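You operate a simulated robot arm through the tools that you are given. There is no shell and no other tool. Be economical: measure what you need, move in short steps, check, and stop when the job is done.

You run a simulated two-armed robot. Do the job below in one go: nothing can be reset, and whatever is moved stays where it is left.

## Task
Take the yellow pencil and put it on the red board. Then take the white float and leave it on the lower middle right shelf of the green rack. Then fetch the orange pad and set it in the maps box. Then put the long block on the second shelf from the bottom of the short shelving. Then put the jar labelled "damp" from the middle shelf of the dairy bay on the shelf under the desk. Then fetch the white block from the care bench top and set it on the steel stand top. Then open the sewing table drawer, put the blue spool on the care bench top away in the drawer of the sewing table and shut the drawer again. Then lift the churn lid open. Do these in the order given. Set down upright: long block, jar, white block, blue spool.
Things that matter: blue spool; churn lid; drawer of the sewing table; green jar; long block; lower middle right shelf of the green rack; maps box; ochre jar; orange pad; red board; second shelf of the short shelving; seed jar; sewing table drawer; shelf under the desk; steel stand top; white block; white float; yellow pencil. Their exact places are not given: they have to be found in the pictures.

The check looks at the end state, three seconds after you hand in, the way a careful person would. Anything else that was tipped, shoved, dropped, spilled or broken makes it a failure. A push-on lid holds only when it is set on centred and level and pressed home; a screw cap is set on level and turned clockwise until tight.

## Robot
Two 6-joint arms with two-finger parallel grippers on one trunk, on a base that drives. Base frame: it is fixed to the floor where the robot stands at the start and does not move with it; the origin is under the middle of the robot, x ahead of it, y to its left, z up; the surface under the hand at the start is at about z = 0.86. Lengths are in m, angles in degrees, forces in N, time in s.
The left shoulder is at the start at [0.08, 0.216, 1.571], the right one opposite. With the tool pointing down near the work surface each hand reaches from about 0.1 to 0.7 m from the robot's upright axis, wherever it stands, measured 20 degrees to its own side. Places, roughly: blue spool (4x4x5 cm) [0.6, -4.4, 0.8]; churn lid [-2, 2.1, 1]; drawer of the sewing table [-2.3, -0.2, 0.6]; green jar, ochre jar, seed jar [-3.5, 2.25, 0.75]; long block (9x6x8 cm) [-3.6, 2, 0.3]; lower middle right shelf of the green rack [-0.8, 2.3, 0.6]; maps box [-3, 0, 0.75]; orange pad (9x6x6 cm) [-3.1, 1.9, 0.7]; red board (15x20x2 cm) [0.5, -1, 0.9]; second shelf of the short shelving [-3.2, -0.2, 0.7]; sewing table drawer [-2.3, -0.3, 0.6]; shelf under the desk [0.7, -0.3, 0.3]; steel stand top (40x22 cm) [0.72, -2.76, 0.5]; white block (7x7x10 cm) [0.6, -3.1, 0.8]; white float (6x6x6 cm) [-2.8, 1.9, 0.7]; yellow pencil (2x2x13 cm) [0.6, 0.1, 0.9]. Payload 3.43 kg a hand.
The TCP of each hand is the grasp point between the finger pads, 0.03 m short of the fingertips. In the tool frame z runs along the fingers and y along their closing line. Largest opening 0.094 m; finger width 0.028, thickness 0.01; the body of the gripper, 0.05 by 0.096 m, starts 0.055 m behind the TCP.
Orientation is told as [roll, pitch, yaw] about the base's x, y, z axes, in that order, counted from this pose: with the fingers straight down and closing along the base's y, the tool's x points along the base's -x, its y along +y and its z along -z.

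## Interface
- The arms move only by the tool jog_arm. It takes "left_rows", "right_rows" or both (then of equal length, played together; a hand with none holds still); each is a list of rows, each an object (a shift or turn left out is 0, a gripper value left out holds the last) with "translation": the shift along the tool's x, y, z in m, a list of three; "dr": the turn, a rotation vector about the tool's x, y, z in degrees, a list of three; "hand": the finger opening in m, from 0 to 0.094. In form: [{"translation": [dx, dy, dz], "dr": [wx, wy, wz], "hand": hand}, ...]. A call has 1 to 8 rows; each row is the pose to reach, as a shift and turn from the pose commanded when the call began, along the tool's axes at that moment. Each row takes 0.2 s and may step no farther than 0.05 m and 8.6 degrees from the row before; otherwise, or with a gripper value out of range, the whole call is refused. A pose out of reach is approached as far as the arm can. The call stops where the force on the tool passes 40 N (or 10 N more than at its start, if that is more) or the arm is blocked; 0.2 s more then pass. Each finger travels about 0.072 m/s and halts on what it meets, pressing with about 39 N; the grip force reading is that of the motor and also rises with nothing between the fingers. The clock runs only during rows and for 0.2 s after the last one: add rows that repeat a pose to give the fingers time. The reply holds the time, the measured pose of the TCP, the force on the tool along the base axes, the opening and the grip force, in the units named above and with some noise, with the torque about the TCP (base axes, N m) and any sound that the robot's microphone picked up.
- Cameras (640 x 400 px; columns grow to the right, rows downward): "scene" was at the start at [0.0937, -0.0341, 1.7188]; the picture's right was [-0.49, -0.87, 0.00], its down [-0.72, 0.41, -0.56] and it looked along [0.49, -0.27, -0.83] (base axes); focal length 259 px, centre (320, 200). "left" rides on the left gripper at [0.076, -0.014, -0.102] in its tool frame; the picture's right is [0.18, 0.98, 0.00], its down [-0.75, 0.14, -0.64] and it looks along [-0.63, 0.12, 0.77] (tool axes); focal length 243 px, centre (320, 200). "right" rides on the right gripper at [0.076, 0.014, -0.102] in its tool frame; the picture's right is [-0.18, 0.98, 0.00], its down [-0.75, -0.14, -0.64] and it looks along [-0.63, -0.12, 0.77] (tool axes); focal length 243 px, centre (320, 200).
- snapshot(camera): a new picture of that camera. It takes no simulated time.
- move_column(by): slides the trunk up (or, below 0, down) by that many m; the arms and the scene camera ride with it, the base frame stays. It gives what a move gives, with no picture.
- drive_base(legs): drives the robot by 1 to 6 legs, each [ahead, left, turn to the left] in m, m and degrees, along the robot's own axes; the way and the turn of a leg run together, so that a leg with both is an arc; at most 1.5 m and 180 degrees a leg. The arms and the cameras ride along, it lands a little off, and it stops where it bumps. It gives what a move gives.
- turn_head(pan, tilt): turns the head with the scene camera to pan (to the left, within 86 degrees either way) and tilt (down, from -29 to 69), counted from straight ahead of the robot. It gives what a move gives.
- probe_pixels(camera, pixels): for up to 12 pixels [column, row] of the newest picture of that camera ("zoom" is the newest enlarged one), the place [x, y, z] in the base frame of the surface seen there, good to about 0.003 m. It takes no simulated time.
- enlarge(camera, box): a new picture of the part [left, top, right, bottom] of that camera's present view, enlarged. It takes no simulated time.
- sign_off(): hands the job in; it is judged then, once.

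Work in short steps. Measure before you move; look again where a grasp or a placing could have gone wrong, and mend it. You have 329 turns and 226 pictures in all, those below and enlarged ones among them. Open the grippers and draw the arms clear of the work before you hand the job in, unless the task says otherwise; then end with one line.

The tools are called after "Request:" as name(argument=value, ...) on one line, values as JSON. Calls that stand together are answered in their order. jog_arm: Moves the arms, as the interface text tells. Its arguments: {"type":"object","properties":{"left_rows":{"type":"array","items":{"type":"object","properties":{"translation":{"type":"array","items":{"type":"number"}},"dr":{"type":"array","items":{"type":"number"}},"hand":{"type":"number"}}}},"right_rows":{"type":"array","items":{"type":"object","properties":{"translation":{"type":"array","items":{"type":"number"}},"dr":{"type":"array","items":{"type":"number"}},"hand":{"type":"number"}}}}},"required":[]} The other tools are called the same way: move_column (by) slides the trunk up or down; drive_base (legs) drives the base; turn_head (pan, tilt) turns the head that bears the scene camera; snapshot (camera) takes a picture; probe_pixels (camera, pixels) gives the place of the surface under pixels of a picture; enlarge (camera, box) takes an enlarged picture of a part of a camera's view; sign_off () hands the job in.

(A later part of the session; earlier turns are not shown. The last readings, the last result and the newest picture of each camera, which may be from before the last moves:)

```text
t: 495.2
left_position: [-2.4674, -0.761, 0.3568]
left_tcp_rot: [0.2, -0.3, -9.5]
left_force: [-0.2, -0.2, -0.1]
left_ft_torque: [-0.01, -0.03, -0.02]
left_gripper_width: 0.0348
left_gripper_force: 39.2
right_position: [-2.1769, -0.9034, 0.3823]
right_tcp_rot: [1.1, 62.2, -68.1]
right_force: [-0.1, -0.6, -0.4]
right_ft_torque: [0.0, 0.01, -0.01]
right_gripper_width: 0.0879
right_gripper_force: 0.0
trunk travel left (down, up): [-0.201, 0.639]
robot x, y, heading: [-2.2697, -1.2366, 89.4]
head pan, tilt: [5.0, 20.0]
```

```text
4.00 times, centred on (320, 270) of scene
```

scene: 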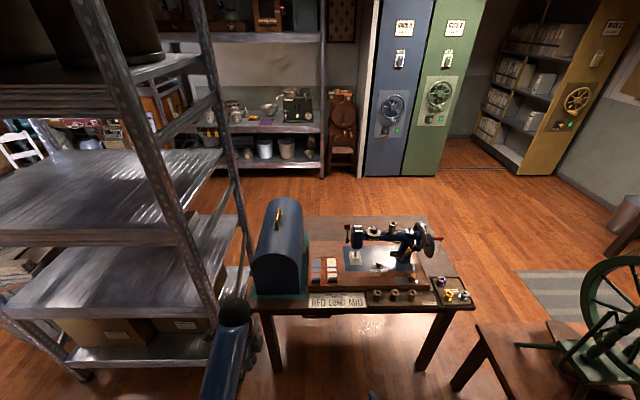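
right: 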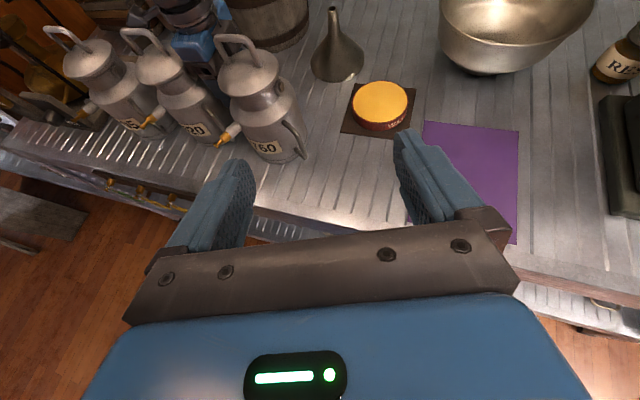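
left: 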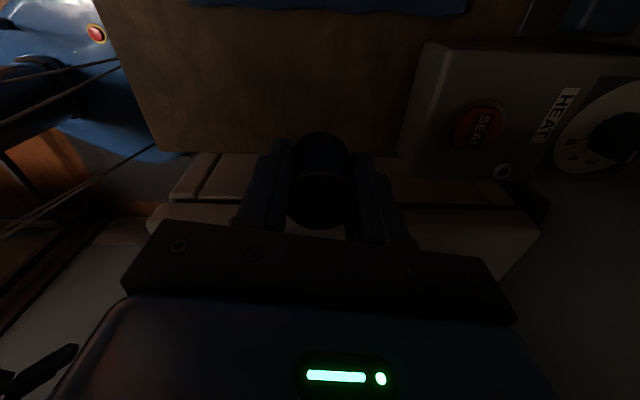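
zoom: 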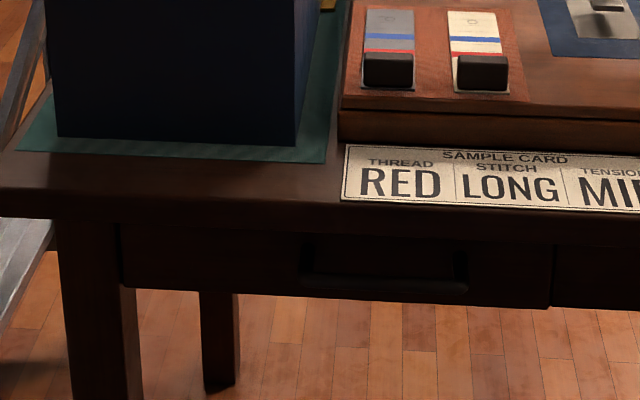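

The pull is a bar at y≈-0.465, z≈0.645, x −2.335…−2.218. The right hand will grip it with vertical closing. I raise the trunk and pose the right hand: yaw square, pitch to ~88°.

Request:
move_column(by=0.3)

Request:
jog_arm(right_rows=[{"dr": [-6.5, 0, 3.4], "hand": 0.06}, {"dr": [-13, 0, 6.9]}, {"dr": [-19.4, 0, 10.3]}])

Request:
jog_arm(right_rows=[{"dr": [0, 7, 0]}, {"dr": [0, 14, 0]}, {"dr": [0, 21, 0]}, {"dr": [0, 27, 0]}])

```text
t: 498.2
left_position: [-2.4681, -0.7604, 0.6564]
left_tcp_rot: [0.1, -0.3, -9.4]
left_force: [0.2, -0.4, 0.4]
left_ft_torque: [-0.02, 0.0, 0.05]
left_gripper_width: 0.0348
left_gripper_force: 38.6
right_position: [-2.1768, -0.9027, 0.683]
right_tcp_rot: [1.2, 62.2, -68.2]
right_force: [0.1, -0.3, 0.6]
right_ft_torque: [0.02, -0.01, 0.0]
right_gripper_width: 0.0882
right_gripper_force: 0.1
trunk travel left (down, up): [-0.501, 0.339]
robot x, y, heading: [-2.2725, -1.2389, 89.5]
head pan, tilt: [5.0, 20.0]
```

```text
t: 499.0
left_position: [-2.4681, -0.7606, 0.657]
left_tcp_rot: [0.0, -0.4, -9.4]
left_force: [0.3, -1.5, 0.6]
left_ft_torque: [-0.03, 0.03, -0.03]
left_gripper_width: 0.0348
left_gripper_force: 39.2
right_position: [-2.178, -0.9026, 0.6822]
right_tcp_rot: [0.9, 62.5, -90.4]
right_force: [-0.6, 1.0, -0.2]
right_ft_torque: [-0.03, 0.02, -0.04]
right_gripper_width: 0.0602
right_gripper_force: 0.2
trunk travel left (down, up): [-0.501, 0.339]
robot x, y, heading: [-2.2702, -1.2387, 89.4]
head pan, tilt: [5.0, 20.0]
```

```text
t: 499.9
left_position: [-2.4674, -0.7619, 0.6539]
left_tcp_rot: [0.1, -0.4, -9.5]
left_force: [1.1, 0.7, -0.7]
left_ft_torque: [-0.04, -0.01, 0.03]
left_gripper_width: 0.0347
left_gripper_force: 39.4
right_position: [-2.171, -0.8916, 0.7475]
right_tcp_rot: [-76.6, 80.3, -170.8]
right_force: [0.6, 0.0, -0.1]
right_ft_torque: [0.0, -0.01, 0.0]
right_gripper_width: 0.0601
right_gripper_force: 0.0
trunk travel left (down, up): [-0.501, 0.339]
robot x, y, heading: [-2.2725, -1.24, 89.5]
head pan, tilt: [5.0, 20.0]
stopped in row 4 (right hand): the arm was blocked; the commanded pose is now the measured one
```

The hand now points forward nearly level (it was blocked by the body near the end). I extend it forward 0.12 m, then roll it.

Request:
jog_arm(right_rows=[{"translation": [-0.01, 0, 0.04]}, {"translation": [-0.03, 0, 0.08]}, {"translation": [-0.05, 0, 0.12]}])

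Request:
jog_arm(right_rows=[{"dr": [0, 0, 8.5]}, {"dr": [0, 0, 17]}, {"dr": [0, 0, 25.5]}, {"dr": [0, 0, 34]}, {"dr": [0, 0, 42.5]}, {"dr": [0, 0, 51]}, {"dr": [0, 0, 59.5]}, {"dr": [0, 0, 68]}])

Request:
snapshot(camera="right")

```text
t: 500.7
left_position: [-2.4685, -0.76, 0.6556]
left_tcp_rot: [-0.1, -0.5, -9.4]
left_force: [0.2, -0.1, -0.4]
left_ft_torque: [0.0, 0.01, 0.04]
left_gripper_width: 0.0348
left_gripper_force: 38.9
right_position: [-2.1769, -0.7759, 0.6934]
right_tcp_rot: [-75.9, 80.9, -169.0]
right_force: [0.2, 0.2, -0.3]
right_ft_torque: [0.02, 0.01, -0.03]
right_gripper_width: 0.0597
right_gripper_force: 0.1
trunk travel left (down, up): [-0.501, 0.339]
robot x, y, heading: [-2.2709, -1.2343, 89.5]
head pan, tilt: [5.0, 20.0]
```

```text
t: 502.5
left_position: [-2.4678, -0.7605, 0.6561]
left_tcp_rot: [0.1, -0.3, -9.5]
left_force: [-0.3, 0.3, 0.2]
left_ft_torque: [0.01, -0.01, 0.0]
left_gripper_width: 0.0347
left_gripper_force: 39.1
right_position: [-2.1773, -0.7767, 0.6934]
right_tcp_rot: [-87.8, 12.9, 177.4]
right_force: [-0.1, -0.1, -0.5]
right_ft_torque: [-0.03, 0.01, 0.0]
right_gripper_width: 0.06
right_gripper_force: 0.1
trunk travel left (down, up): [-0.501, 0.339]
robot x, y, heading: [-2.2713, -1.2361, 89.4]
head pan, tilt: [5.0, 20.0]
```

```text
78 pictures are left
```

right: 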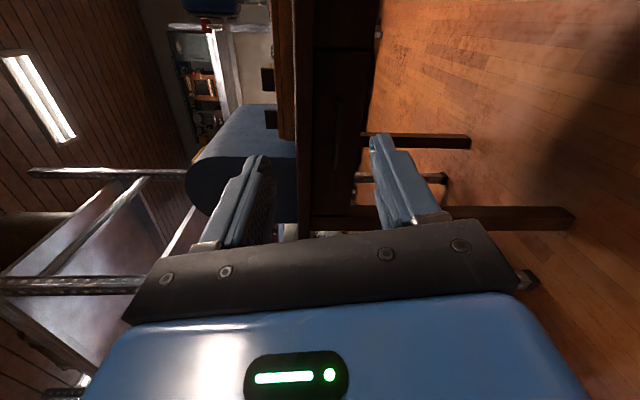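

Finish the roll by 13° and shift the robot 7.5 cm left to line up with the bar; then view it closely.

Request:
jog_arm(right_rows=[{"dr": [0, 0, 6.5]}, {"dr": [0, 0, 12.9]}])

Request:
drive_base(legs=[[0, 0.07, 0]])

Request:
enlarge(camera="right", box=[260, 20, 420, 240])

```text
t: 503.1
left_position: [-2.4683, -0.7604, 0.6556]
left_tcp_rot: [0.1, -0.2, -9.5]
left_force: [0.3, 0.3, 0.1]
left_ft_torque: [-0.03, 0.0, -0.01]
left_gripper_width: 0.0346
left_gripper_force: 39.3
right_position: [-2.1784, -0.7763, 0.6945]
right_tcp_rot: [-87.9, 0.0, 177.1]
right_force: [0.8, -0.1, 0.0]
right_ft_torque: [0.01, 0.0, -0.01]
right_gripper_width: 0.0598
right_gripper_force: 0.1
trunk travel left (down, up): [-0.501, 0.339]
robot x, y, heading: [-2.2702, -1.2401, 89.6]
head pan, tilt: [5.0, 20.0]
```

```text
t: 504.1
left_position: [-2.5349, -0.7609, 0.6573]
left_tcp_rot: [0.1, -0.3, -9.6]
left_force: [0.9, 0.5, -0.4]
left_ft_torque: [-0.01, 0.0, -0.01]
left_gripper_width: 0.0351
left_gripper_force: 38.9
right_position: [-2.2466, -0.7761, 0.6937]
right_tcp_rot: [-87.8, 0.2, 177.0]
right_force: [-0.3, 0.5, 0.1]
right_ft_torque: [0.0, 0.03, 0.0]
right_gripper_width: 0.0599
right_gripper_force: 0.1
trunk travel left (down, up): [-0.501, 0.339]
robot x, y, heading: [-2.3376, -1.2368, 89.7]
head pan, tilt: [5.0, 20.0]
```

```text
1.82 times, centred on (340, 130) of right
```

zoom: 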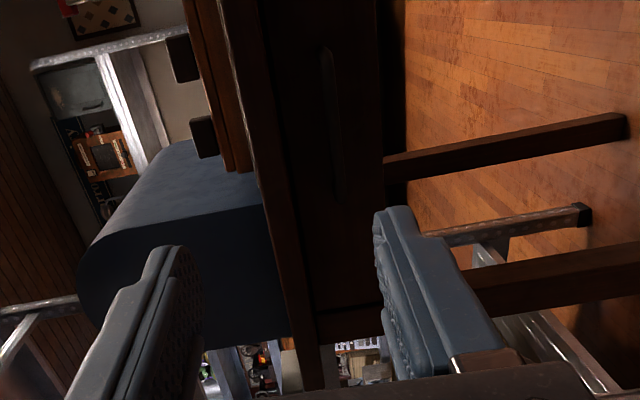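

The bar shows at zoom (325–340, 50–200). Probing it and neighbours.

Request:
probe_pixels(camera="zoom", pixels=[[328, 70], [332, 120], [338, 180], [322, 120], [342, 120], [310, 120], [360, 120], [325, 50], [342, 200], [270, 120], [375, 120]])

```text
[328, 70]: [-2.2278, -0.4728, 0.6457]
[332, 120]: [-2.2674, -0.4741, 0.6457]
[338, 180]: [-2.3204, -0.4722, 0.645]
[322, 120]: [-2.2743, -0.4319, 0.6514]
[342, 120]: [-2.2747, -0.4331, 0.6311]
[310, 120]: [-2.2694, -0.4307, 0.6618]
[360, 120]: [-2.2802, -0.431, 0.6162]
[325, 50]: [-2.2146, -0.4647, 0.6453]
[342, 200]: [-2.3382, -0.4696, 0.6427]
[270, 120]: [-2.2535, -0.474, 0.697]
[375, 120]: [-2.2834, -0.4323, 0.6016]
```

Bar: z 0.645, front y −0.474, drawer front −0.432. I drive 0.12 m closer, then align in height with a narrow opening.

Request:
drive_base(legs=[[0.12, 0, 0]])

Request:
jog_arm(right_rows=[{"translation": [-0.015, 0.02, 0.02], "hand": 0.042}, {"translation": [-0.028, 0.04, 0.055]}, {"translation": [-0.028, 0.041, 0.1]}])

Request:
enlarge(camera="right", box=[220, 20, 440, 240])

```text
t: 505.4
left_position: [-2.5347, -0.6408, 0.6567]
left_tcp_rot: [0.1, -0.4, -9.5]
left_force: [1.6, -0.1, -0.9]
left_ft_torque: [0.01, -0.03, 0.01]
left_gripper_width: 0.0348
left_gripper_force: 39.3
right_position: [-2.245, -0.6563, 0.6927]
right_tcp_rot: [-88.0, 0.2, 177.0]
right_force: [-0.3, -0.2, 0.2]
right_ft_torque: [-0.03, 0.02, -0.01]
right_gripper_width: 0.06
right_gripper_force: 0.2
trunk travel left (down, up): [-0.501, 0.339]
robot x, y, heading: [-2.3395, -1.1195, 89.5]
head pan, tilt: [5.0, 20.0]
```

```text
t: 506.1
left_position: [-2.5358, -0.6387, 0.6559]
left_tcp_rot: [0.0, -0.4, -9.4]
left_force: [0.4, 0.0, 0.0]
left_ft_torque: [-0.02, -0.01, -0.02]
left_gripper_width: 0.0346
left_gripper_force: 39.1
right_position: [-2.2685, -0.5544, 0.6482]
right_tcp_rot: [-87.8, 0.3, 177.0]
right_force: [-0.8, -0.1, -0.1]
right_ft_torque: [-0.01, 0.01, 0.01]
right_gripper_width: 0.0416
right_gripper_force: 0.0
trunk travel left (down, up): [-0.501, 0.339]
robot x, y, heading: [-2.3349, -1.1173, 89.3]
head pan, tilt: [5.0, 20.0]
```

```text
1.82 times, centred on (330, 130) of right
```

zoom: 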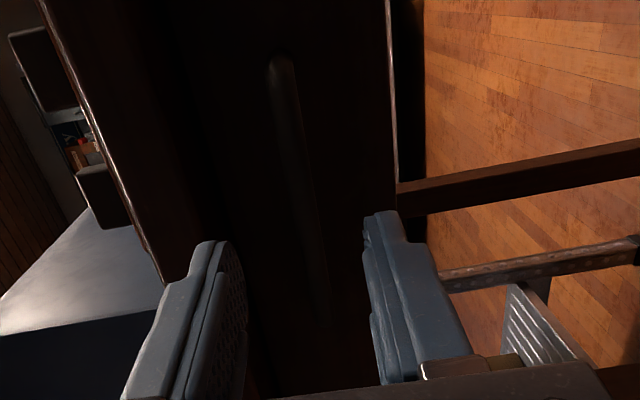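

The bar runs between the two fingers. Advance 8.6 cm and close on it.

Request:
jog_arm(right_rows=[{"translation": [0, 0, 0.04]}, {"translation": [0, 0, 0.075]}, {"translation": [0, 0, 0.086]}, {"translation": [0, 0, 0.086], "hand": 0.0}, {"translation": [0, 0, 0.086]}, {"translation": [0, 0, 0.086]}, {"translation": [0, 0, 0.086]}])

```text
t: 507.8
left_position: [-2.5344, -0.6406, 0.6559]
left_tcp_rot: [0.2, -0.3, -9.6]
left_force: [0.6, 0.0, -1.1]
left_ft_torque: [0.01, -0.04, -0.01]
left_gripper_width: 0.0348
left_gripper_force: 38.8
right_position: [-2.2627, -0.4691, 0.6449]
right_tcp_rot: [-87.8, 0.3, 176.9]
right_force: [1.7, -0.3, -2.4]
right_ft_torque: [-0.02, -0.02, 0.03]
right_gripper_width: 0.0153
right_gripper_force: 44.9
trunk travel left (down, up): [-0.501, 0.339]
robot x, y, heading: [-2.3379, -1.1201, 89.5]
head pan, tilt: [5.0, 20.0]
```

Gripped (0.0153). I pull straight back 0.2 m in small steps.

Request:
jog_arm(right_rows=[{"translation": [0.0013, 0.001, -0.025]}, {"translation": [0.0026, 0.002, -0.05]}, {"translation": [0.0039, 0.003, -0.075]}, {"translation": [0.0052, 0.004, -0.1]}, {"translation": [0.0065, 0.005, -0.125]}, {"translation": [0.0078, 0.006, -0.15]}, {"translation": [0.0094, 0.007, -0.18]}])

Request:
turn_head(pan=5, tilt=50)

Request:
snapshot(camera="scene")

```text
t: 509.4
left_position: [-2.5357, -0.6414, 0.6571]
left_tcp_rot: [0.1, -0.3, -9.5]
left_force: [0.0, -0.7, -0.3]
left_ft_torque: [0.01, 0.01, -0.01]
left_gripper_width: 0.0347
left_gripper_force: 39.2
right_position: [-2.2628, -0.6527, 0.6448]
right_tcp_rot: [-87.9, 0.2, 177.0]
right_force: [-0.9, -0.7, 5.7]
right_ft_torque: [-0.04, 0.0, 0.15]
right_gripper_width: 0.0153
right_gripper_force: 45.2
trunk travel left (down, up): [-0.501, 0.339]
robot x, y, heading: [-2.3384, -1.1127, 89.6]
head pan, tilt: [5.0, 20.0]
```

```text
t: 510.3
left_position: [-2.5359, -0.6414, 0.6571]
left_tcp_rot: [0.1, -0.4, -9.4]
left_force: [-1.0, 0.3, 0.4]
left_ft_torque: [-0.01, 0.0, 0.01]
left_gripper_width: 0.0349
left_gripper_force: 39.1
right_position: [-2.2627, -0.6512, 0.6447]
right_tcp_rot: [-87.9, 0.2, 177.0]
right_force: [-0.9, -1.1, 7.8]
right_ft_torque: [0.07, 0.11, 0.19]
right_gripper_width: 0.0154
right_gripper_force: 45.2
trunk travel left (down, up): [-0.501, 0.339]
robot x, y, heading: [-2.3387, -1.118, 89.4]
head pan, tilt: [5.0, 50.0]
```

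```text
75 pictures are left
```

scene: 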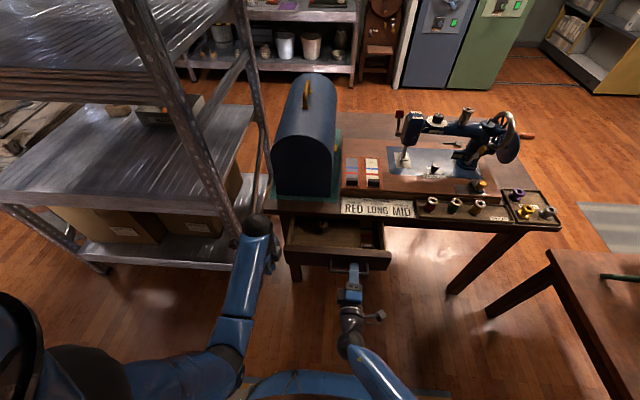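

The drawer is open. I enlarge its inside and probe it.

Request:
enlarge(camera="scene", box=[260, 190, 420, 290])

Request:
probe_pixels(camera="scene", pixels=[[310, 240], [340, 240], [365, 240], [300, 255], [340, 250], [390, 250], [288, 240], [385, 235], [320, 226], [375, 240], [300, 235]])

```text
4.00 times, centred on (340, 240) of scene
```

zoom: 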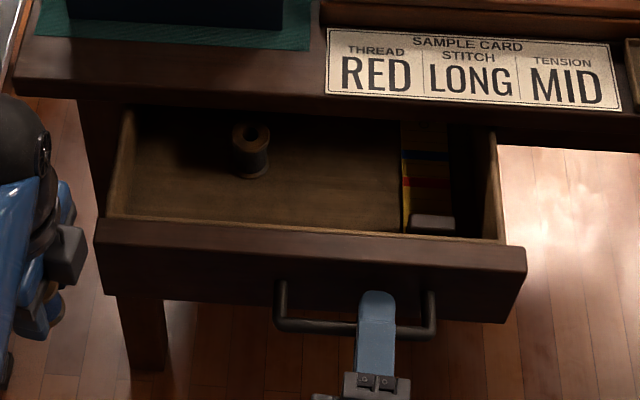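

```text
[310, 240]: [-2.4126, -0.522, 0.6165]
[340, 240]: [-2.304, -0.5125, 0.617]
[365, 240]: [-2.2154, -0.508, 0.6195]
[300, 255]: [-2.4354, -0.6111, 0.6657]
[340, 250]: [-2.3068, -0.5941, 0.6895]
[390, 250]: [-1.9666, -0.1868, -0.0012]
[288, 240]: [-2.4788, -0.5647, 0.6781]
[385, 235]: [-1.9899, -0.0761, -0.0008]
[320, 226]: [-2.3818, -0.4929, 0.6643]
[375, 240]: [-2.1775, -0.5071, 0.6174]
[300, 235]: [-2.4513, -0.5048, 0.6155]
```

Inside: floor z≈0.616, free space in the middle; another spool stands at (-2.38, -0.49). I pull 4 cm more for room.

Request:
jog_arm(right_rows=[{"translation": [0.001, 0.0007, -0.02]}, {"translation": [0.002, 0.0015, -0.04]}])

Request:
snapshot(camera="left")

```text
t: 510.9
left_position: [-2.5342, -0.6397, 0.657]
left_tcp_rot: [0.1, -0.3, -9.5]
left_force: [0.0, 0.2, -0.3]
left_ft_torque: [-0.01, -0.01, -0.02]
left_gripper_width: 0.0345
left_gripper_force: 38.7
right_position: [-2.263, -0.6909, 0.6448]
right_tcp_rot: [-87.9, 0.2, 177.0]
right_force: [0.2, -1.4, 10.3]
right_ft_torque: [0.01, 0.1, 0.0]
right_gripper_width: 0.0153
right_gripper_force: 45.3
trunk travel left (down, up): [-0.501, 0.339]
robot x, y, heading: [-2.3342, -1.1127, 89.5]
head pan, tilt: [5.0, 50.0]
```

```text
73 pictures are left
```

left: 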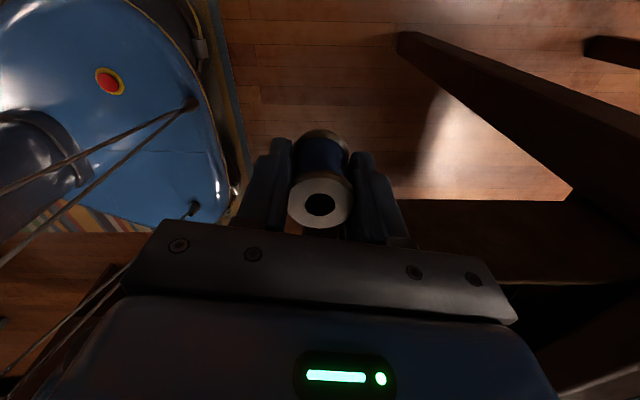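

The drawer is 0.22 m open. I bring the left hand up beside it, high enough for the spool to pass over the drawer's side.

Request:
jog_arm(left_rows=[{"translation": [0.003, 0.018, -0.02]}, {"translation": [0.006, 0.036, -0.045]}, {"translation": [0.009, 0.054, -0.07]}, {"translation": [0.009, 0.054, -0.08]}])

Request:
snapshot(camera="scene")

```text
t: 511.9
left_position: [-2.5352, -0.5839, 0.7341]
left_tcp_rot: [0.2, -0.3, -9.4]
left_force: [-0.2, -0.3, -0.3]
left_ft_torque: [-0.03, -0.03, -0.01]
left_gripper_width: 0.0346
left_gripper_force: 38.9
left hand out of reach, approached as far as the arm can: row 4
right_position: [-2.2636, -0.6918, 0.6447]
right_tcp_rot: [-87.9, 0.2, 176.9]
right_force: [0.7, -0.1, 11.9]
right_ft_torque: [0.02, 0.1, 0.18]
right_gripper_width: 0.0152
right_gripper_force: 45.0
trunk travel left (down, up): [-0.501, 0.339]
robot x, y, heading: [-2.3386, -1.1139, 89.9]
head pan, tilt: [5.0, 50.0]
```

```text
72 pictures are left
```

scene: 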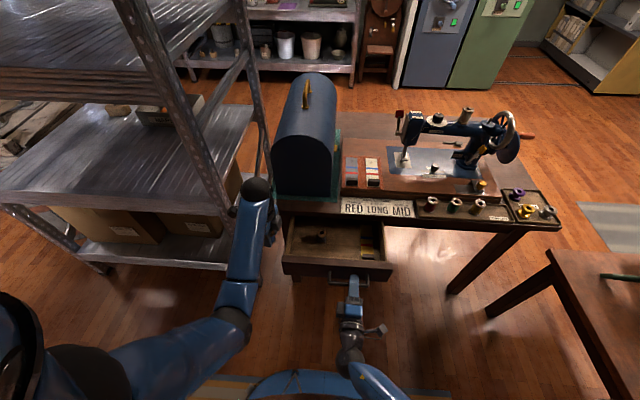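

Height reached (0.734). I move right 0.22 m over the drawer to (-2.315, -0.585), clear of the other spool.

Request:
jog_arm(left_rows=[{"translation": [-0.04, 0.007, 0]}, {"translation": [-0.08, 0.013, 0]}, {"translation": [-0.12, 0.02, 0]}, {"translation": [-0.16, 0.027, 0]}, {"translation": [-0.2, 0.033, 0]}, {"translation": [-0.217, 0.036, 0]}])

Request:
snapshot(camera="left")

Request:
enlarge(camera="scene", box=[250, 190, 410, 300])

```text
t: 513.3
left_position: [-2.315, -0.5855, 0.7352]
left_tcp_rot: [0.1, -0.3, -9.5]
left_force: [0.1, 0.7, -0.4]
left_ft_torque: [-0.02, 0.02, 0.02]
left_gripper_width: 0.0347
left_gripper_force: 39.0
right_position: [-2.263, -0.691, 0.6446]
right_tcp_rot: [-88.0, 0.2, 176.9]
right_force: [1.5, 0.1, 12.9]
right_ft_torque: [0.08, 0.24, 0.25]
right_gripper_width: 0.0154
right_gripper_force: 44.5
trunk travel left (down, up): [-0.501, 0.339]
robot x, y, heading: [-2.3379, -1.1199, 89.5]
head pan, tilt: [5.0, 50.0]
```

```text
71 pictures are left
```

left: 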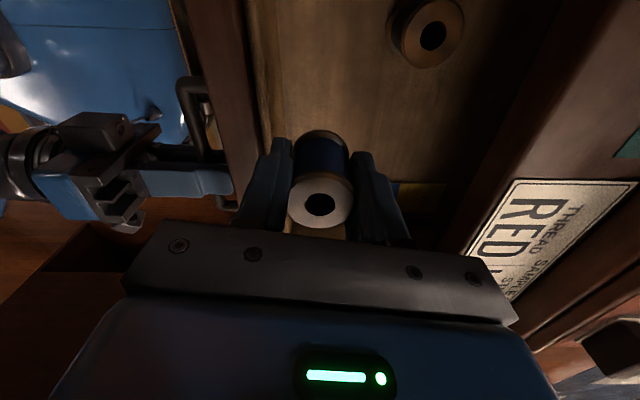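

```text
3.64 times, centred on (330, 245) of scene
```

zoom: 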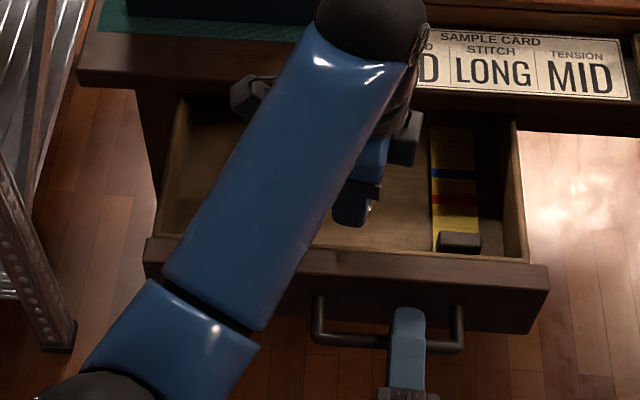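

Well placed. I lower ~8 cm to the drawer floor in small final steps.

Request:
jog_arm(left_rows=[{"translation": [0, 0, 0.03]}, {"translation": [0, 0, 0.06]}, {"translation": [0, 0, 0.078]}, {"translation": [0, 0, 0.082]}, {"translation": [0, 0, 0.085]}, {"translation": [0, 0, 0.087]}])

```text
t: 513.9
left_position: [-2.3144, -0.5831, 0.6825]
left_tcp_rot: [0.4, -0.3, -9.5]
left_force: [-4.8, -3.1, 13.2]
left_ft_torque: [-0.39, 0.14, -0.14]
left_gripper_width: 0.0349
left_gripper_force: 38.9
right_position: [-2.2628, -0.6914, 0.6449]
right_tcp_rot: [-87.9, 0.2, 176.9]
right_force: [2.1, 0.8, 3.9]
right_ft_torque: [0.12, 0.04, 0.18]
right_gripper_width: 0.0116
right_gripper_force: 44.2
trunk travel left (down, up): [-0.501, 0.339]
robot x, y, heading: [-2.3377, -1.1138, 89.6]
head pan, tilt: [5.0, 50.0]
stopped in row 3 (left hand): the force on the tool passed its limit at 55 N (the readings are from after the stop); the commanded pose is now the measured one
```

Contact came earlier than expected (front finger side). I look before doing anything.

Request:
snapshot(camera="left")

Request:
snapshot(camera="right")

```text
69 pictures are left
```

left: 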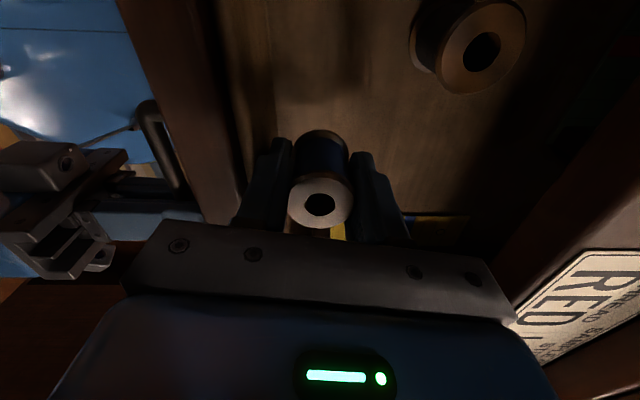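

```text
68 pictures are left
```

right: 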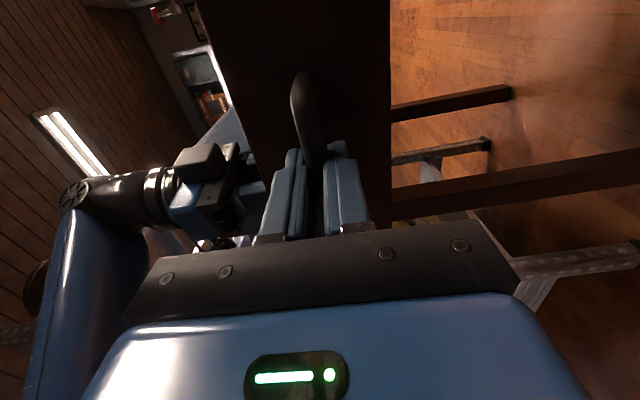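

Probing the drawer front's top and inner face near the finger.

Request:
probe_pixels(camera="left", pixels=[[180, 90], [210, 60], [240, 120], [255, 120], [235, 60], [300, 60], [380, 60], [460, 110], [440, 230], [500, 30], [380, 120]])

```text
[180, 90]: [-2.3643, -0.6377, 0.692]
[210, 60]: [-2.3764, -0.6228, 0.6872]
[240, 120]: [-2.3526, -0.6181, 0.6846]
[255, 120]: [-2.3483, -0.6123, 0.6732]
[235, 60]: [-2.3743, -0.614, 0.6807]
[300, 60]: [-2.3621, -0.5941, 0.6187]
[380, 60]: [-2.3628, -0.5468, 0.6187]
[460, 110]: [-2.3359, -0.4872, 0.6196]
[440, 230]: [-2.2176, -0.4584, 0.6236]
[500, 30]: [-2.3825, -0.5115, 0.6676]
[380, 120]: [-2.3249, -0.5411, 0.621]
```

The inner board of the drawer front is at y≈-0.61, so my front finger touched it. I lift 2.5 cm, shift 2.5 cm back, and lower again.

Request:
jog_arm(left_rows=[{"translation": [0, 0, -0.025]}, {"translation": [0.004, 0.0247, -0.025]}, {"translation": [0.004, 0.0247, 0.0]}, {"translation": [0.004, 0.0247, 0.02]}, {"translation": [0.004, 0.0247, 0.026]}, {"translation": [0.004, 0.0247, 0.03]}, {"translation": [0.004, 0.0247, 0.033]}])

Request:
snapshot(camera="left")

```text
t: 515.5
left_position: [-2.3145, -0.5589, 0.6512]
left_tcp_rot: [0.6, -0.4, -9.6]
left_force: [-4.8, -12.0, 25.9]
left_ft_torque: [-0.56, 0.09, -0.03]
left_gripper_width: 0.0345
left_gripper_force: 39.0
right_position: [-2.2639, -0.6931, 0.6461]
right_tcp_rot: [-87.8, 0.3, 176.9]
right_force: [2.8, 11.6, 6.2]
right_ft_torque: [0.05, 0.12, -0.34]
right_gripper_width: 0.0118
right_gripper_force: 45.0
trunk travel left (down, up): [-0.501, 0.339]
robot x, y, heading: [-2.3357, -1.1173, 89.5]
head pan, tilt: [5.0, 50.0]
```

```text
67 pictures are left
```

left: 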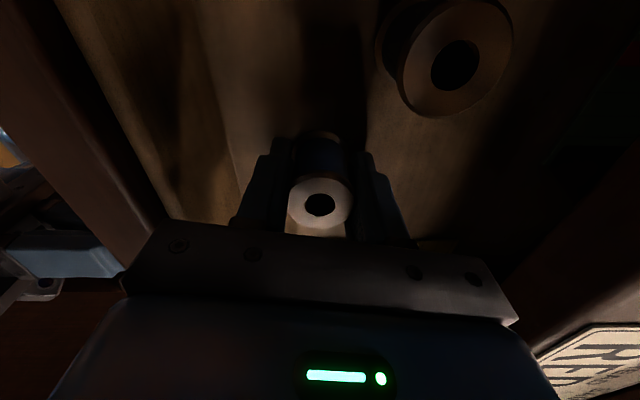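

TCP 0.651: the spool rests on the drawer floor. I ease off and open slightly, then lift.

Request:
jog_arm(left_rows=[{"translation": [0, 0, -0.002]}, {"translation": [0, 0, -0.002], "hand": 0.05}, {"translation": [0, 0, -0.002]}, {"translation": [0, 0, -0.002]}, {"translation": [0, 0, -0.03]}, {"translation": [0, 0, -0.06]}, {"translation": [0, 0, -0.082]}])

Request:
snapshot(camera="left")

```text
t: 517.1
left_position: [-2.3137, -0.5577, 0.7314]
left_tcp_rot: [0.3, -0.4, -9.5]
left_force: [-1.1, -0.1, 0.1]
left_ft_torque: [-0.01, 0.05, -0.05]
left_gripper_width: 0.0498
left_gripper_force: 0.1
right_position: [-2.2639, -0.6916, 0.6452]
right_tcp_rot: [-87.9, 0.3, 176.9]
right_force: [1.5, -0.1, 20.8]
right_ft_torque: [0.17, 0.12, 0.2]
right_gripper_width: 0.0113
right_gripper_force: 45.2
trunk travel left (down, up): [-0.501, 0.339]
robot x, y, heading: [-2.3343, -1.1191, 89.3]
head pan, tilt: [5.0, 50.0]
```

```text
66 pictures are left
```

left: 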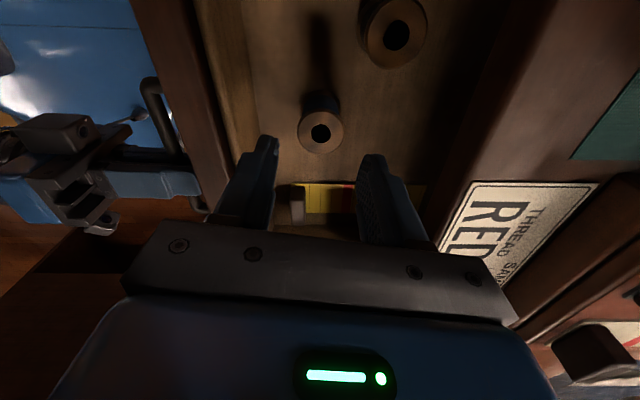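

The spool stands in the drawer. I take the left hand out to the left and back.

Request:
jog_arm(left_rows=[{"translation": [0.04, -0.007, 0]}, {"translation": [0.08, -0.013, 0]}, {"translation": [0.12, -0.02, 0]}, {"translation": [0.16, -0.027, 0]}, {"translation": [0.2, -0.04, 0]}, {"translation": [0.217, -0.08, 0.0]}, {"translation": [0.21, -0.12, 0.01]}])

Request:
snapshot(camera="scene")

```text
t: 518.7
left_position: [-2.5417, -0.6413, 0.7161]
left_tcp_rot: [0.6, -0.3, -9.6]
left_force: [0.4, 0.9, -0.4]
left_ft_torque: [-0.02, 0.03, 0.0]
left_gripper_width: 0.0498
left_gripper_force: 0.1
left hand out of reach, approached as far as the arm can: row 7
right_position: [-2.263, -0.6917, 0.6456]
right_tcp_rot: [-87.9, 0.2, 176.9]
right_force: [1.2, -1.3, 21.6]
right_ft_torque: [0.16, 0.17, 0.03]
right_gripper_width: 0.0117
right_gripper_force: 45.1
trunk travel left (down, up): [-0.501, 0.339]
robot x, y, heading: [-2.336, -1.1174, 89.7]
head pan, tilt: [5.0, 50.0]
```

```text
65 pictures are left
```

scene: 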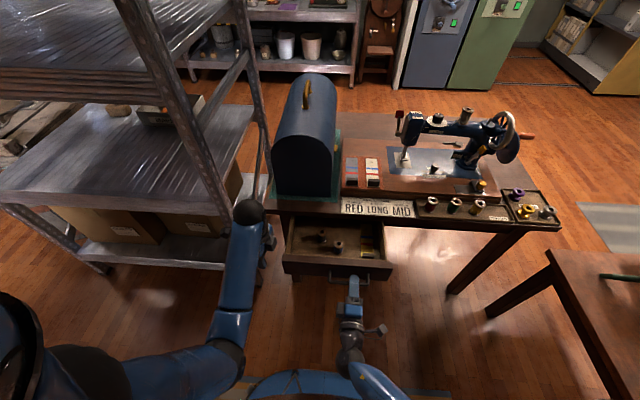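

Now push the drawer shut smoothly with the right hand, reversing the pull.

Request:
jog_arm(right_rows=[{"translation": [-0.0013, -0.0009, 0.025]}, {"translation": [-0.0026, -0.0018, 0.05]}, {"translation": [-0.0039, -0.0028, 0.075]}, {"translation": [-0.0052, -0.0037, 0.1]}, {"translation": [-0.0065, -0.0046, 0.125]}, {"translation": [-0.0078, -0.0055, 0.15]}, {"translation": [-0.0091, -0.0065, 0.175]}, {"translation": [-0.0104, -0.0074, 0.2]}])

Request:
jog_arm(right_rows=[{"translation": [-0.0005, -0.0004, 0.01]}, {"translation": [-0.001, -0.0007, 0.02]}, {"translation": [-0.0013, -0.0009, 0.025]}, {"translation": [-0.0015, -0.001, 0.029]}])

```text
t: 520.5
left_position: [-2.5423, -0.6406, 0.7167]
left_tcp_rot: [0.5, -0.4, -9.5]
left_force: [-0.7, 0.1, -0.4]
left_ft_torque: [-0.02, 0.0, 0.02]
left_gripper_width: 0.0499
left_gripper_force: 0.1
right_position: [-2.2633, -0.4891, 0.6446]
right_tcp_rot: [-87.9, 0.1, 177.0]
right_force: [-3.1, 1.2, 12.6]
right_ft_torque: [0.14, -0.02, 0.14]
right_gripper_width: 0.0117
right_gripper_force: 45.3
trunk travel left (down, up): [-0.501, 0.339]
robot x, y, heading: [-2.3398, -1.1193, 89.4]
head pan, tilt: [5.0, 50.0]
```

```text
t: 521.2
left_position: [-2.5425, -0.6407, 0.7162]
left_tcp_rot: [0.5, -0.3, -9.4]
left_force: [-0.4, 0.3, -0.4]
left_ft_torque: [0.01, 0.04, -0.01]
left_gripper_width: 0.0501
left_gripper_force: 0.0
right_position: [-2.2632, -0.4741, 0.6446]
right_tcp_rot: [-88.1, 0.2, 176.9]
right_force: [-0.4, -8.7, 5.2]
right_ft_torque: [0.09, 0.07, -0.31]
right_gripper_width: 0.0118
right_gripper_force: 44.7
trunk travel left (down, up): [-0.501, 0.339]
robot x, y, heading: [-2.3358, -1.1149, 89.7]
head pan, tilt: [5.0, 50.0]
stopped in row 3 (right hand): the force on the tool passed its limit at 93 N (the readings are from after the stop); the commanded pose is now the measured one
```

It hit its stop. I open the right hand, withdraw, and check the drawer front's position.

Request:
jog_arm(right_rows=[{"hand": 0.035}, {"hand": 0.042}, {"hand": 0.042}, {"translation": [0, 0, -0.04]}, {"translation": [0, 0, -0.085]}, {"translation": [0, 0, -0.13]}, {"translation": [0, 0, -0.16]}])

Request:
drive_base(legs=[[-0.25, 0, 0]])

Request:
move_column(by=-0.2)

Request:
turn_head(pan=-5, tilt=30)

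Request:
enlarge(camera="scene", box=[200, 150, 440, 310])

```text
t: 522.8
left_position: [-2.5426, -0.6386, 0.7157]
left_tcp_rot: [0.5, -0.3, -9.5]
left_force: [-0.2, 0.9, 0.0]
left_ft_torque: [0.01, 0.0, 0.02]
left_gripper_width: 0.0501
left_gripper_force: 0.1
right_position: [-2.2717, -0.6336, 0.65]
right_tcp_rot: [-87.8, 0.2, 177.0]
right_force: [0.6, 0.2, -0.4]
right_ft_torque: [-0.02, -0.02, 0.0]
right_gripper_width: 0.042
right_gripper_force: 0.0
trunk travel left (down, up): [-0.501, 0.339]
robot x, y, heading: [-2.3357, -1.1121, 89.4]
head pan, tilt: [5.0, 50.0]
```

```text
t: 524.6
left_position: [-2.5449, -0.8924, 0.715]
left_tcp_rot: [0.4, -0.4, -9.5]
left_force: [0.3, -0.1, -0.1]
left_ft_torque: [0.03, 0.0, -0.01]
left_gripper_width: 0.0501
left_gripper_force: 0.1
right_position: [-2.2755, -0.8836, 0.6498]
right_tcp_rot: [-87.8, 0.2, 177.0]
right_force: [-0.5, -0.7, 0.8]
right_ft_torque: [-0.02, 0.01, -0.01]
right_gripper_width: 0.0421
right_gripper_force: 0.1
trunk travel left (down, up): [-0.501, 0.339]
robot x, y, heading: [-2.3428, -1.3658, 89.6]
head pan, tilt: [5.0, 50.0]
```

```text
t: 526.8
left_position: [-2.5455, -0.8916, 0.5151]
left_tcp_rot: [0.4, -0.3, -9.5]
left_force: [0.4, -0.1, 0.7]
left_ft_torque: [-0.02, 0.0, -0.01]
left_gripper_width: 0.0499
left_gripper_force: 0.1
right_position: [-2.2738, -0.8845, 0.4507]
right_tcp_rot: [-88.0, 0.2, 177.0]
right_force: [-0.2, 0.4, -0.5]
right_ft_torque: [-0.03, 0.03, 0.0]
right_gripper_width: 0.042
right_gripper_force: 0.1
trunk travel left (down, up): [-0.301, 0.539]
robot x, y, heading: [-2.3374, -1.3693, 89.5]
head pan, tilt: [5.0, 50.0]
```

```text
t: 527.6
left_position: [-2.545, -0.892, 0.5142]
left_tcp_rot: [0.5, -0.3, -9.5]
left_force: [0.1, -0.5, -0.3]
left_ft_torque: [-0.02, 0.02, 0.01]
left_gripper_width: 0.0501
left_gripper_force: 0.1
right_position: [-2.2752, -0.8851, 0.4508]
right_tcp_rot: [-87.9, 0.3, 177.0]
right_force: [-0.3, -0.1, -0.2]
right_ft_torque: [0.02, -0.03, -0.02]
right_gripper_width: 0.042
right_gripper_force: 0.0
trunk travel left (down, up): [-0.301, 0.539]
robot x, y, heading: [-2.3388, -1.3698, 89.2]
head pan, tilt: [-5.0, 30.0]
```

```text
2.50 times, centred on (320, 230) of scene
```

zoom: 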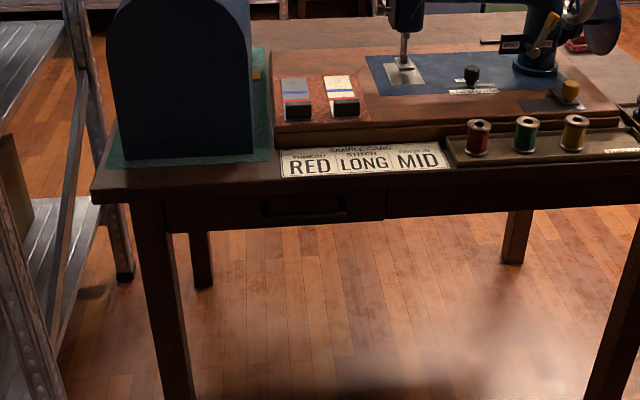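

Request:
probe_pixels(camera="zoom", pixels=[[200, 212], [360, 205], [410, 205], [310, 215], [230, 215], [500, 195]])

```text
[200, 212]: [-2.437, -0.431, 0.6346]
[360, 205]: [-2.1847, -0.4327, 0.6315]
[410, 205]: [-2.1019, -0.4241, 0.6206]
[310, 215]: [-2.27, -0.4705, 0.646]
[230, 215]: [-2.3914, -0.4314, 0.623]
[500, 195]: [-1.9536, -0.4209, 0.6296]
```

The drawer front is back at y≈-0.431, i.e. shut. Last job: the churn lid near (-2, 2.1, 1). I go back round the known route.

Request:
move_column(by=0.3)

Request:
drive_base(legs=[[-0.85, 0, 0], [0, 0, -89.2], [1.0, 0, 0], [0.9, 0.02, 0]])

Request:
drive_base(legs=[[0, 1.5, 0], [0, 1.5, 0], [0, 0, 90], [0, 1.5, 0]])

Request:
turn_head(pan=0, tilt=30)

Request:
snapshot(camera="scene")

```text
t: 530.6
left_position: [-2.5441, -0.8922, 0.8144]
left_tcp_rot: [0.4, -0.4, -9.5]
left_force: [-0.8, 0.4, -1.0]
left_ft_torque: [-0.01, -0.02, 0.02]
left_gripper_width: 0.05
left_gripper_force: 0.1
right_position: [-2.2738, -0.8851, 0.7504]
right_tcp_rot: [-87.9, 0.2, 177.0]
right_force: [-0.4, 0.2, -1.3]
right_ft_torque: [0.02, -0.02, -0.02]
right_gripper_width: 0.0418
right_gripper_force: 0.0
trunk travel left (down, up): [-0.601, 0.239]
robot x, y, heading: [-2.3368, -1.3674, 89.4]
head pan, tilt: [-5.0, 30.0]
```

```text
t: 548.1
left_position: [0.0369, -2.0398, 0.8145]
left_tcp_rot: [0.5, -0.3, -100.2]
left_force: [0.0, -0.3, -0.6]
left_ft_torque: [0.01, -0.04, -0.02]
left_gripper_width: 0.0501
left_gripper_force: 0.1
right_position: [0.0408, -2.3103, 0.7503]
right_tcp_rot: [-87.9, 0.2, 86.3]
right_force: [0.1, -0.2, 0.7]
right_ft_torque: [-0.02, -0.02, -0.01]
right_gripper_width: 0.0421
right_gripper_force: 0.1
trunk travel left (down, up): [-0.601, 0.239]
robot x, y, heading: [-0.4419, -2.2405, -1.1]
head pan, tilt: [-5.0, 30.0]
```

```text
t: 573.4
left_position: [-2.0716, 1.2505, 0.815]
left_tcp_rot: [0.4, -0.2, -10.1]
left_force: [-0.3, -0.2, 0.2]
left_ft_torque: [0.02, -0.02, 0.0]
left_gripper_width: 0.0503
left_gripper_force: 0.0
right_position: [-1.8009, 1.2551, 0.7506]
right_tcp_rot: [-87.9, 0.2, 176.3]
right_force: [-0.1, 0.8, 0.1]
right_ft_torque: [-0.02, -0.02, -0.06]
right_gripper_width: 0.0422
right_gripper_force: 0.0
trunk travel left (down, up): [-0.601, 0.239]
robot x, y, heading: [-1.8701, 0.7728, 88.8]
head pan, tilt: [-5.0, 30.0]
```

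```text
t: 574.0
left_position: [-2.0725, 1.2496, 0.8155]
left_tcp_rot: [0.4, -0.3, -10.2]
left_force: [0.0, 0.1, -0.5]
left_ft_torque: [-0.01, 0.03, 0.0]
left_gripper_width: 0.0499
left_gripper_force: 0.1
right_position: [-1.8011, 1.2549, 0.75]
right_tcp_rot: [-87.8, 0.2, 176.3]
right_force: [0.5, 0.5, 0.1]
right_ft_torque: [-0.02, -0.01, -0.02]
right_gripper_width: 0.042
right_gripper_force: 0.1
trunk travel left (down, up): [-0.601, 0.239]
robot x, y, heading: [-1.8723, 0.7763, 88.9]
head pan, tilt: [0.0, 30.0]
```

```text
63 pictures are left
```

scene: 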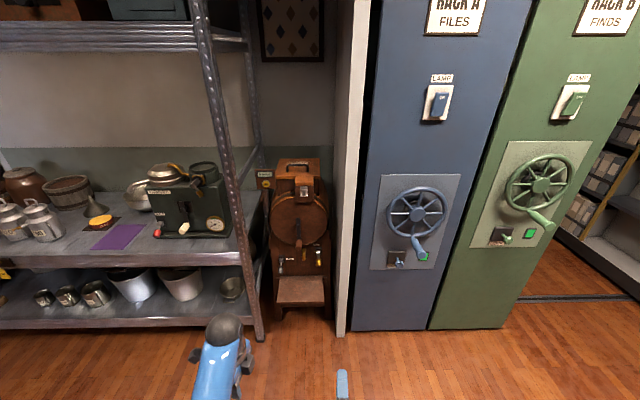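

Request:
enlarge(camera="scene", box=[240, 140, 360, 320])

Request:
move_column(by=0.23)

Request:
turn_head(pan=8, tilt=30)

Request:
enlarge(camera="scene", box=[260, 140, 420, 260])

```text
2.22 times, centred on (300, 230) of scene
```

zoom: 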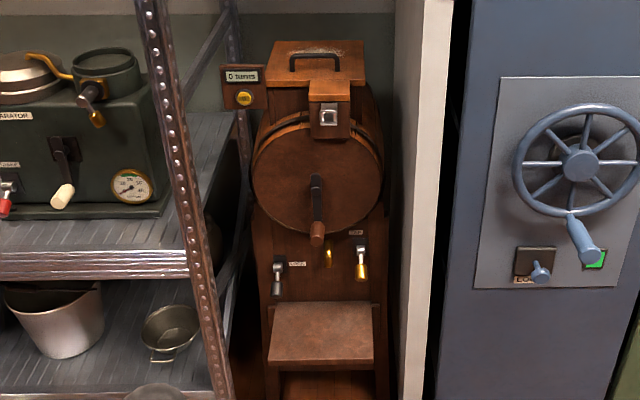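

```text
t: 576.4
left_position: [-2.0715, 1.2506, 1.0454]
left_tcp_rot: [0.4, -0.2, -10.2]
left_force: [0.7, -0.3, 0.3]
left_ft_torque: [0.01, -0.02, 0.0]
left_gripper_width: 0.0502
left_gripper_force: 0.1
right_position: [-1.8011, 1.2547, 0.9801]
right_tcp_rot: [-87.9, 0.3, 176.3]
right_force: [0.1, -0.5, -0.2]
right_ft_torque: [-0.02, 0.02, 0.01]
right_gripper_width: 0.0417
right_gripper_force: 0.1
trunk travel left (down, up): [-0.831, 0.009]
robot x, y, heading: [-1.8743, 0.7715, 88.9]
head pan, tilt: [0.0, 30.0]
```

```text
t: 577.1
left_position: [-2.0718, 1.2502, 1.0446]
left_tcp_rot: [0.4, -0.2, -10.2]
left_force: [1.3, -0.1, -1.5]
left_ft_torque: [0.0, 0.01, 0.02]
left_gripper_width: 0.0502
left_gripper_force: 0.0
right_position: [-1.8016, 1.2551, 0.9794]
right_tcp_rot: [-87.9, 0.2, 176.2]
right_force: [1.2, 0.4, 0.4]
right_ft_torque: [-0.02, 0.0, 0.03]
right_gripper_width: 0.042
right_gripper_force: 0.0
trunk travel left (down, up): [-0.831, 0.009]
robot x, y, heading: [-1.8701, 0.7737, 88.7]
head pan, tilt: [8.0, 30.0]
```

```text
3.33 times, centred on (340, 200) of scene
```

zoom: 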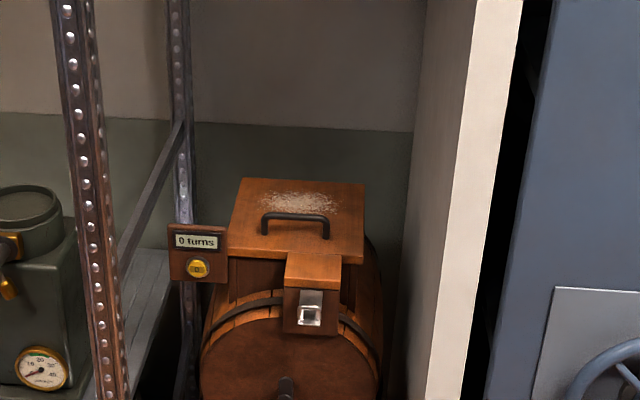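

The lid is the flat top plate with a bar handle; there's a block with a silver catch in front. I enlarge further and probe.

Request:
enlarge(camera="scene", box=[300, 190, 370, 245])

Request:
probe_pixels(camera="scene", pixels=[[319, 205], [338, 206], [328, 206], [316, 194], [353, 195], [310, 217], [350, 218], [327, 220], [326, 222], [337, 232], [333, 236]])

```text
7.27 times, centred on (335, 218) of scene
```

zoom: 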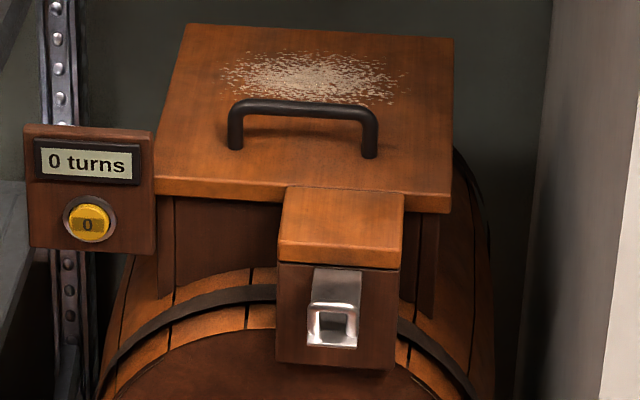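

```text
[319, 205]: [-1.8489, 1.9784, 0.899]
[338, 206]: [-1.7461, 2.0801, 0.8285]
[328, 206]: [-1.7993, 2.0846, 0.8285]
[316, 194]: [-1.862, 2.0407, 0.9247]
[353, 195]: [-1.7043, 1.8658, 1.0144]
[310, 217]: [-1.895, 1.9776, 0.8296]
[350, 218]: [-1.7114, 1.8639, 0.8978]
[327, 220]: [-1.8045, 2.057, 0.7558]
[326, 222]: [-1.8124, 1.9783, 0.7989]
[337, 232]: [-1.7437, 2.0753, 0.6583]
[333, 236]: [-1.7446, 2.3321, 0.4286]
```

Probing on the zoom picture itself.

Request:
probe_pixels(camera="zoom", pixels=[[240, 112], [300, 107], [365, 117], [300, 135], [190, 30], [450, 45], [160, 185], [445, 200], [340, 225], [335, 285], [332, 330], [390, 320]])

```text
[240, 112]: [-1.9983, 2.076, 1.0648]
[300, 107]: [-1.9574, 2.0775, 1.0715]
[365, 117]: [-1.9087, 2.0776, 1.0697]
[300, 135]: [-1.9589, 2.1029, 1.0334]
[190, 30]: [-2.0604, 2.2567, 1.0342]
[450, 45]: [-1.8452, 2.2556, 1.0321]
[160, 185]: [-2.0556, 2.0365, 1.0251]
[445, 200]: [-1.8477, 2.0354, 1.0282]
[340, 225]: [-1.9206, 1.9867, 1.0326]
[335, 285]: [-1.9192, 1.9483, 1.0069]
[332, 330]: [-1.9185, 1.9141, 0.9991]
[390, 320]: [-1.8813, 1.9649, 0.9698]
```

Lid top z≈1.033, x −2.06…−1.845, y 2.035…2.257; bar handle at y 2.077, top z 1.071; a silver catch protrudes at (-1.919, 1.914, 1.0). I move closer for a better look.

Request:
drive_base(legs=[[0, 0.1, 1], [0.38, 0, 0]])

Request:
turn_head(pan=-2, tilt=38)

Request:
enlarge(camera="scene", box=[260, 160, 380, 280])

Request:
snapshot(camera="right")

```text
t: 580.3
left_position: [-2.1813, 1.6297, 1.0466]
left_tcp_rot: [0.6, -0.3, -9.0]
left_force: [-0.5, -0.2, 0.2]
left_ft_torque: [-0.01, -0.01, 0.0]
left_gripper_width: 0.05
left_gripper_force: 0.1
right_position: [-1.9108, 1.64, 0.9824]
right_tcp_rot: [-88.0, 0.2, 177.4]
right_force: [0.7, 0.2, 0.0]
right_ft_torque: [-0.02, 0.0, -0.02]
right_gripper_width: 0.0418
right_gripper_force: 0.0
trunk travel left (down, up): [-0.831, 0.009]
robot x, y, heading: [-1.972, 1.1595, 89.9]
head pan, tilt: [8.0, 30.0]
```

```text
t: 581.0
left_position: [-2.1801, 1.6323, 1.0448]
left_tcp_rot: [0.5, -0.2, -9.0]
left_force: [-0.2, 0.8, 0.1]
left_ft_torque: [0.0, 0.0, 0.01]
left_gripper_width: 0.0501
left_gripper_force: 0.1
right_position: [-1.9098, 1.6396, 0.9814]
right_tcp_rot: [-88.0, 0.3, 177.5]
right_force: [0.5, -0.4, -0.1]
right_ft_torque: [-0.01, 0.01, 0.02]
right_gripper_width: 0.0419
right_gripper_force: 0.1
trunk travel left (down, up): [-0.831, 0.009]
robot x, y, heading: [-1.9699, 1.1578, 90.1]
head pan, tilt: [-2.0, 38.0]
```

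```text
3.33 times, centred on (320, 220) of scene
```

zoom: 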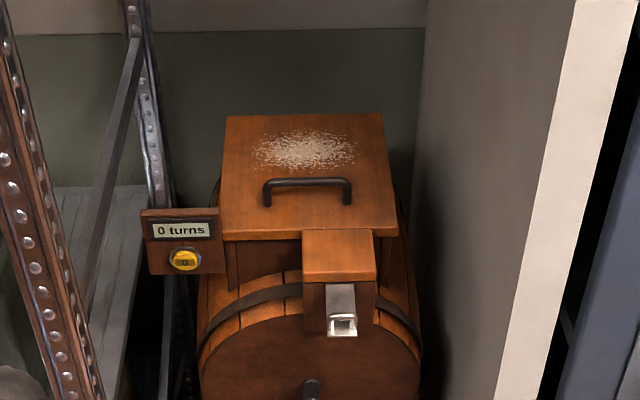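

```text
58 pictures are left
```

right: 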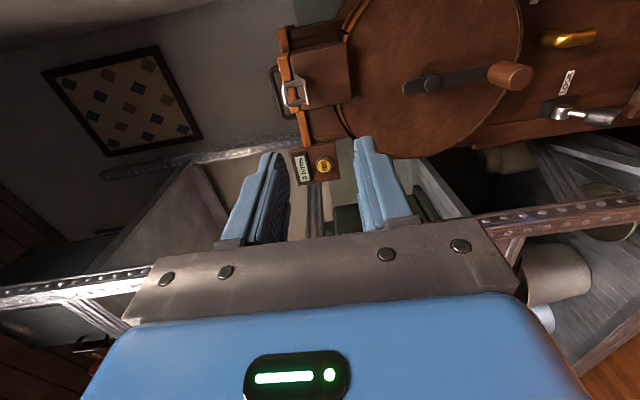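

Enlarging the catch region from the right hand camera (picture's left is up).

Request:
enlarge(camera="right", box=[250, 0, 370, 160])

Request:
probe_pixels(camera="right", pixels=[[295, 85], [288, 95], [303, 95], [320, 75], [340, 75], [285, 70], [273, 90], [305, 120], [285, 40], [345, 120], [300, 105], [292, 55]])

```text
2.50 times, centred on (310, 80) of right
```

zoom: 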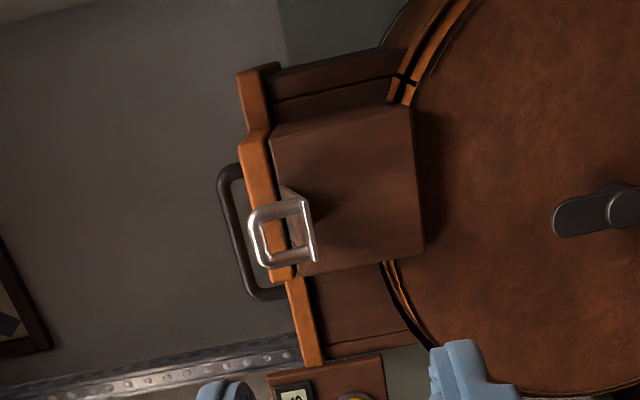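

```text
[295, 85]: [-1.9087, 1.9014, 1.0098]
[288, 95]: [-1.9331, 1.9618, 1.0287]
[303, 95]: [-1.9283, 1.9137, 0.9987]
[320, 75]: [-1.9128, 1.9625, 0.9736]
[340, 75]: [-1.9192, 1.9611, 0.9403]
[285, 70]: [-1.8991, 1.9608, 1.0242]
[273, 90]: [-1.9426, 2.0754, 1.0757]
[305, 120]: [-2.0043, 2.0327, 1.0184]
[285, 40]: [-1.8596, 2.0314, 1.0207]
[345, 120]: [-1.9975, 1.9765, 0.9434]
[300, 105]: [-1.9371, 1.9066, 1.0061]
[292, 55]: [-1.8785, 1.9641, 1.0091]
```

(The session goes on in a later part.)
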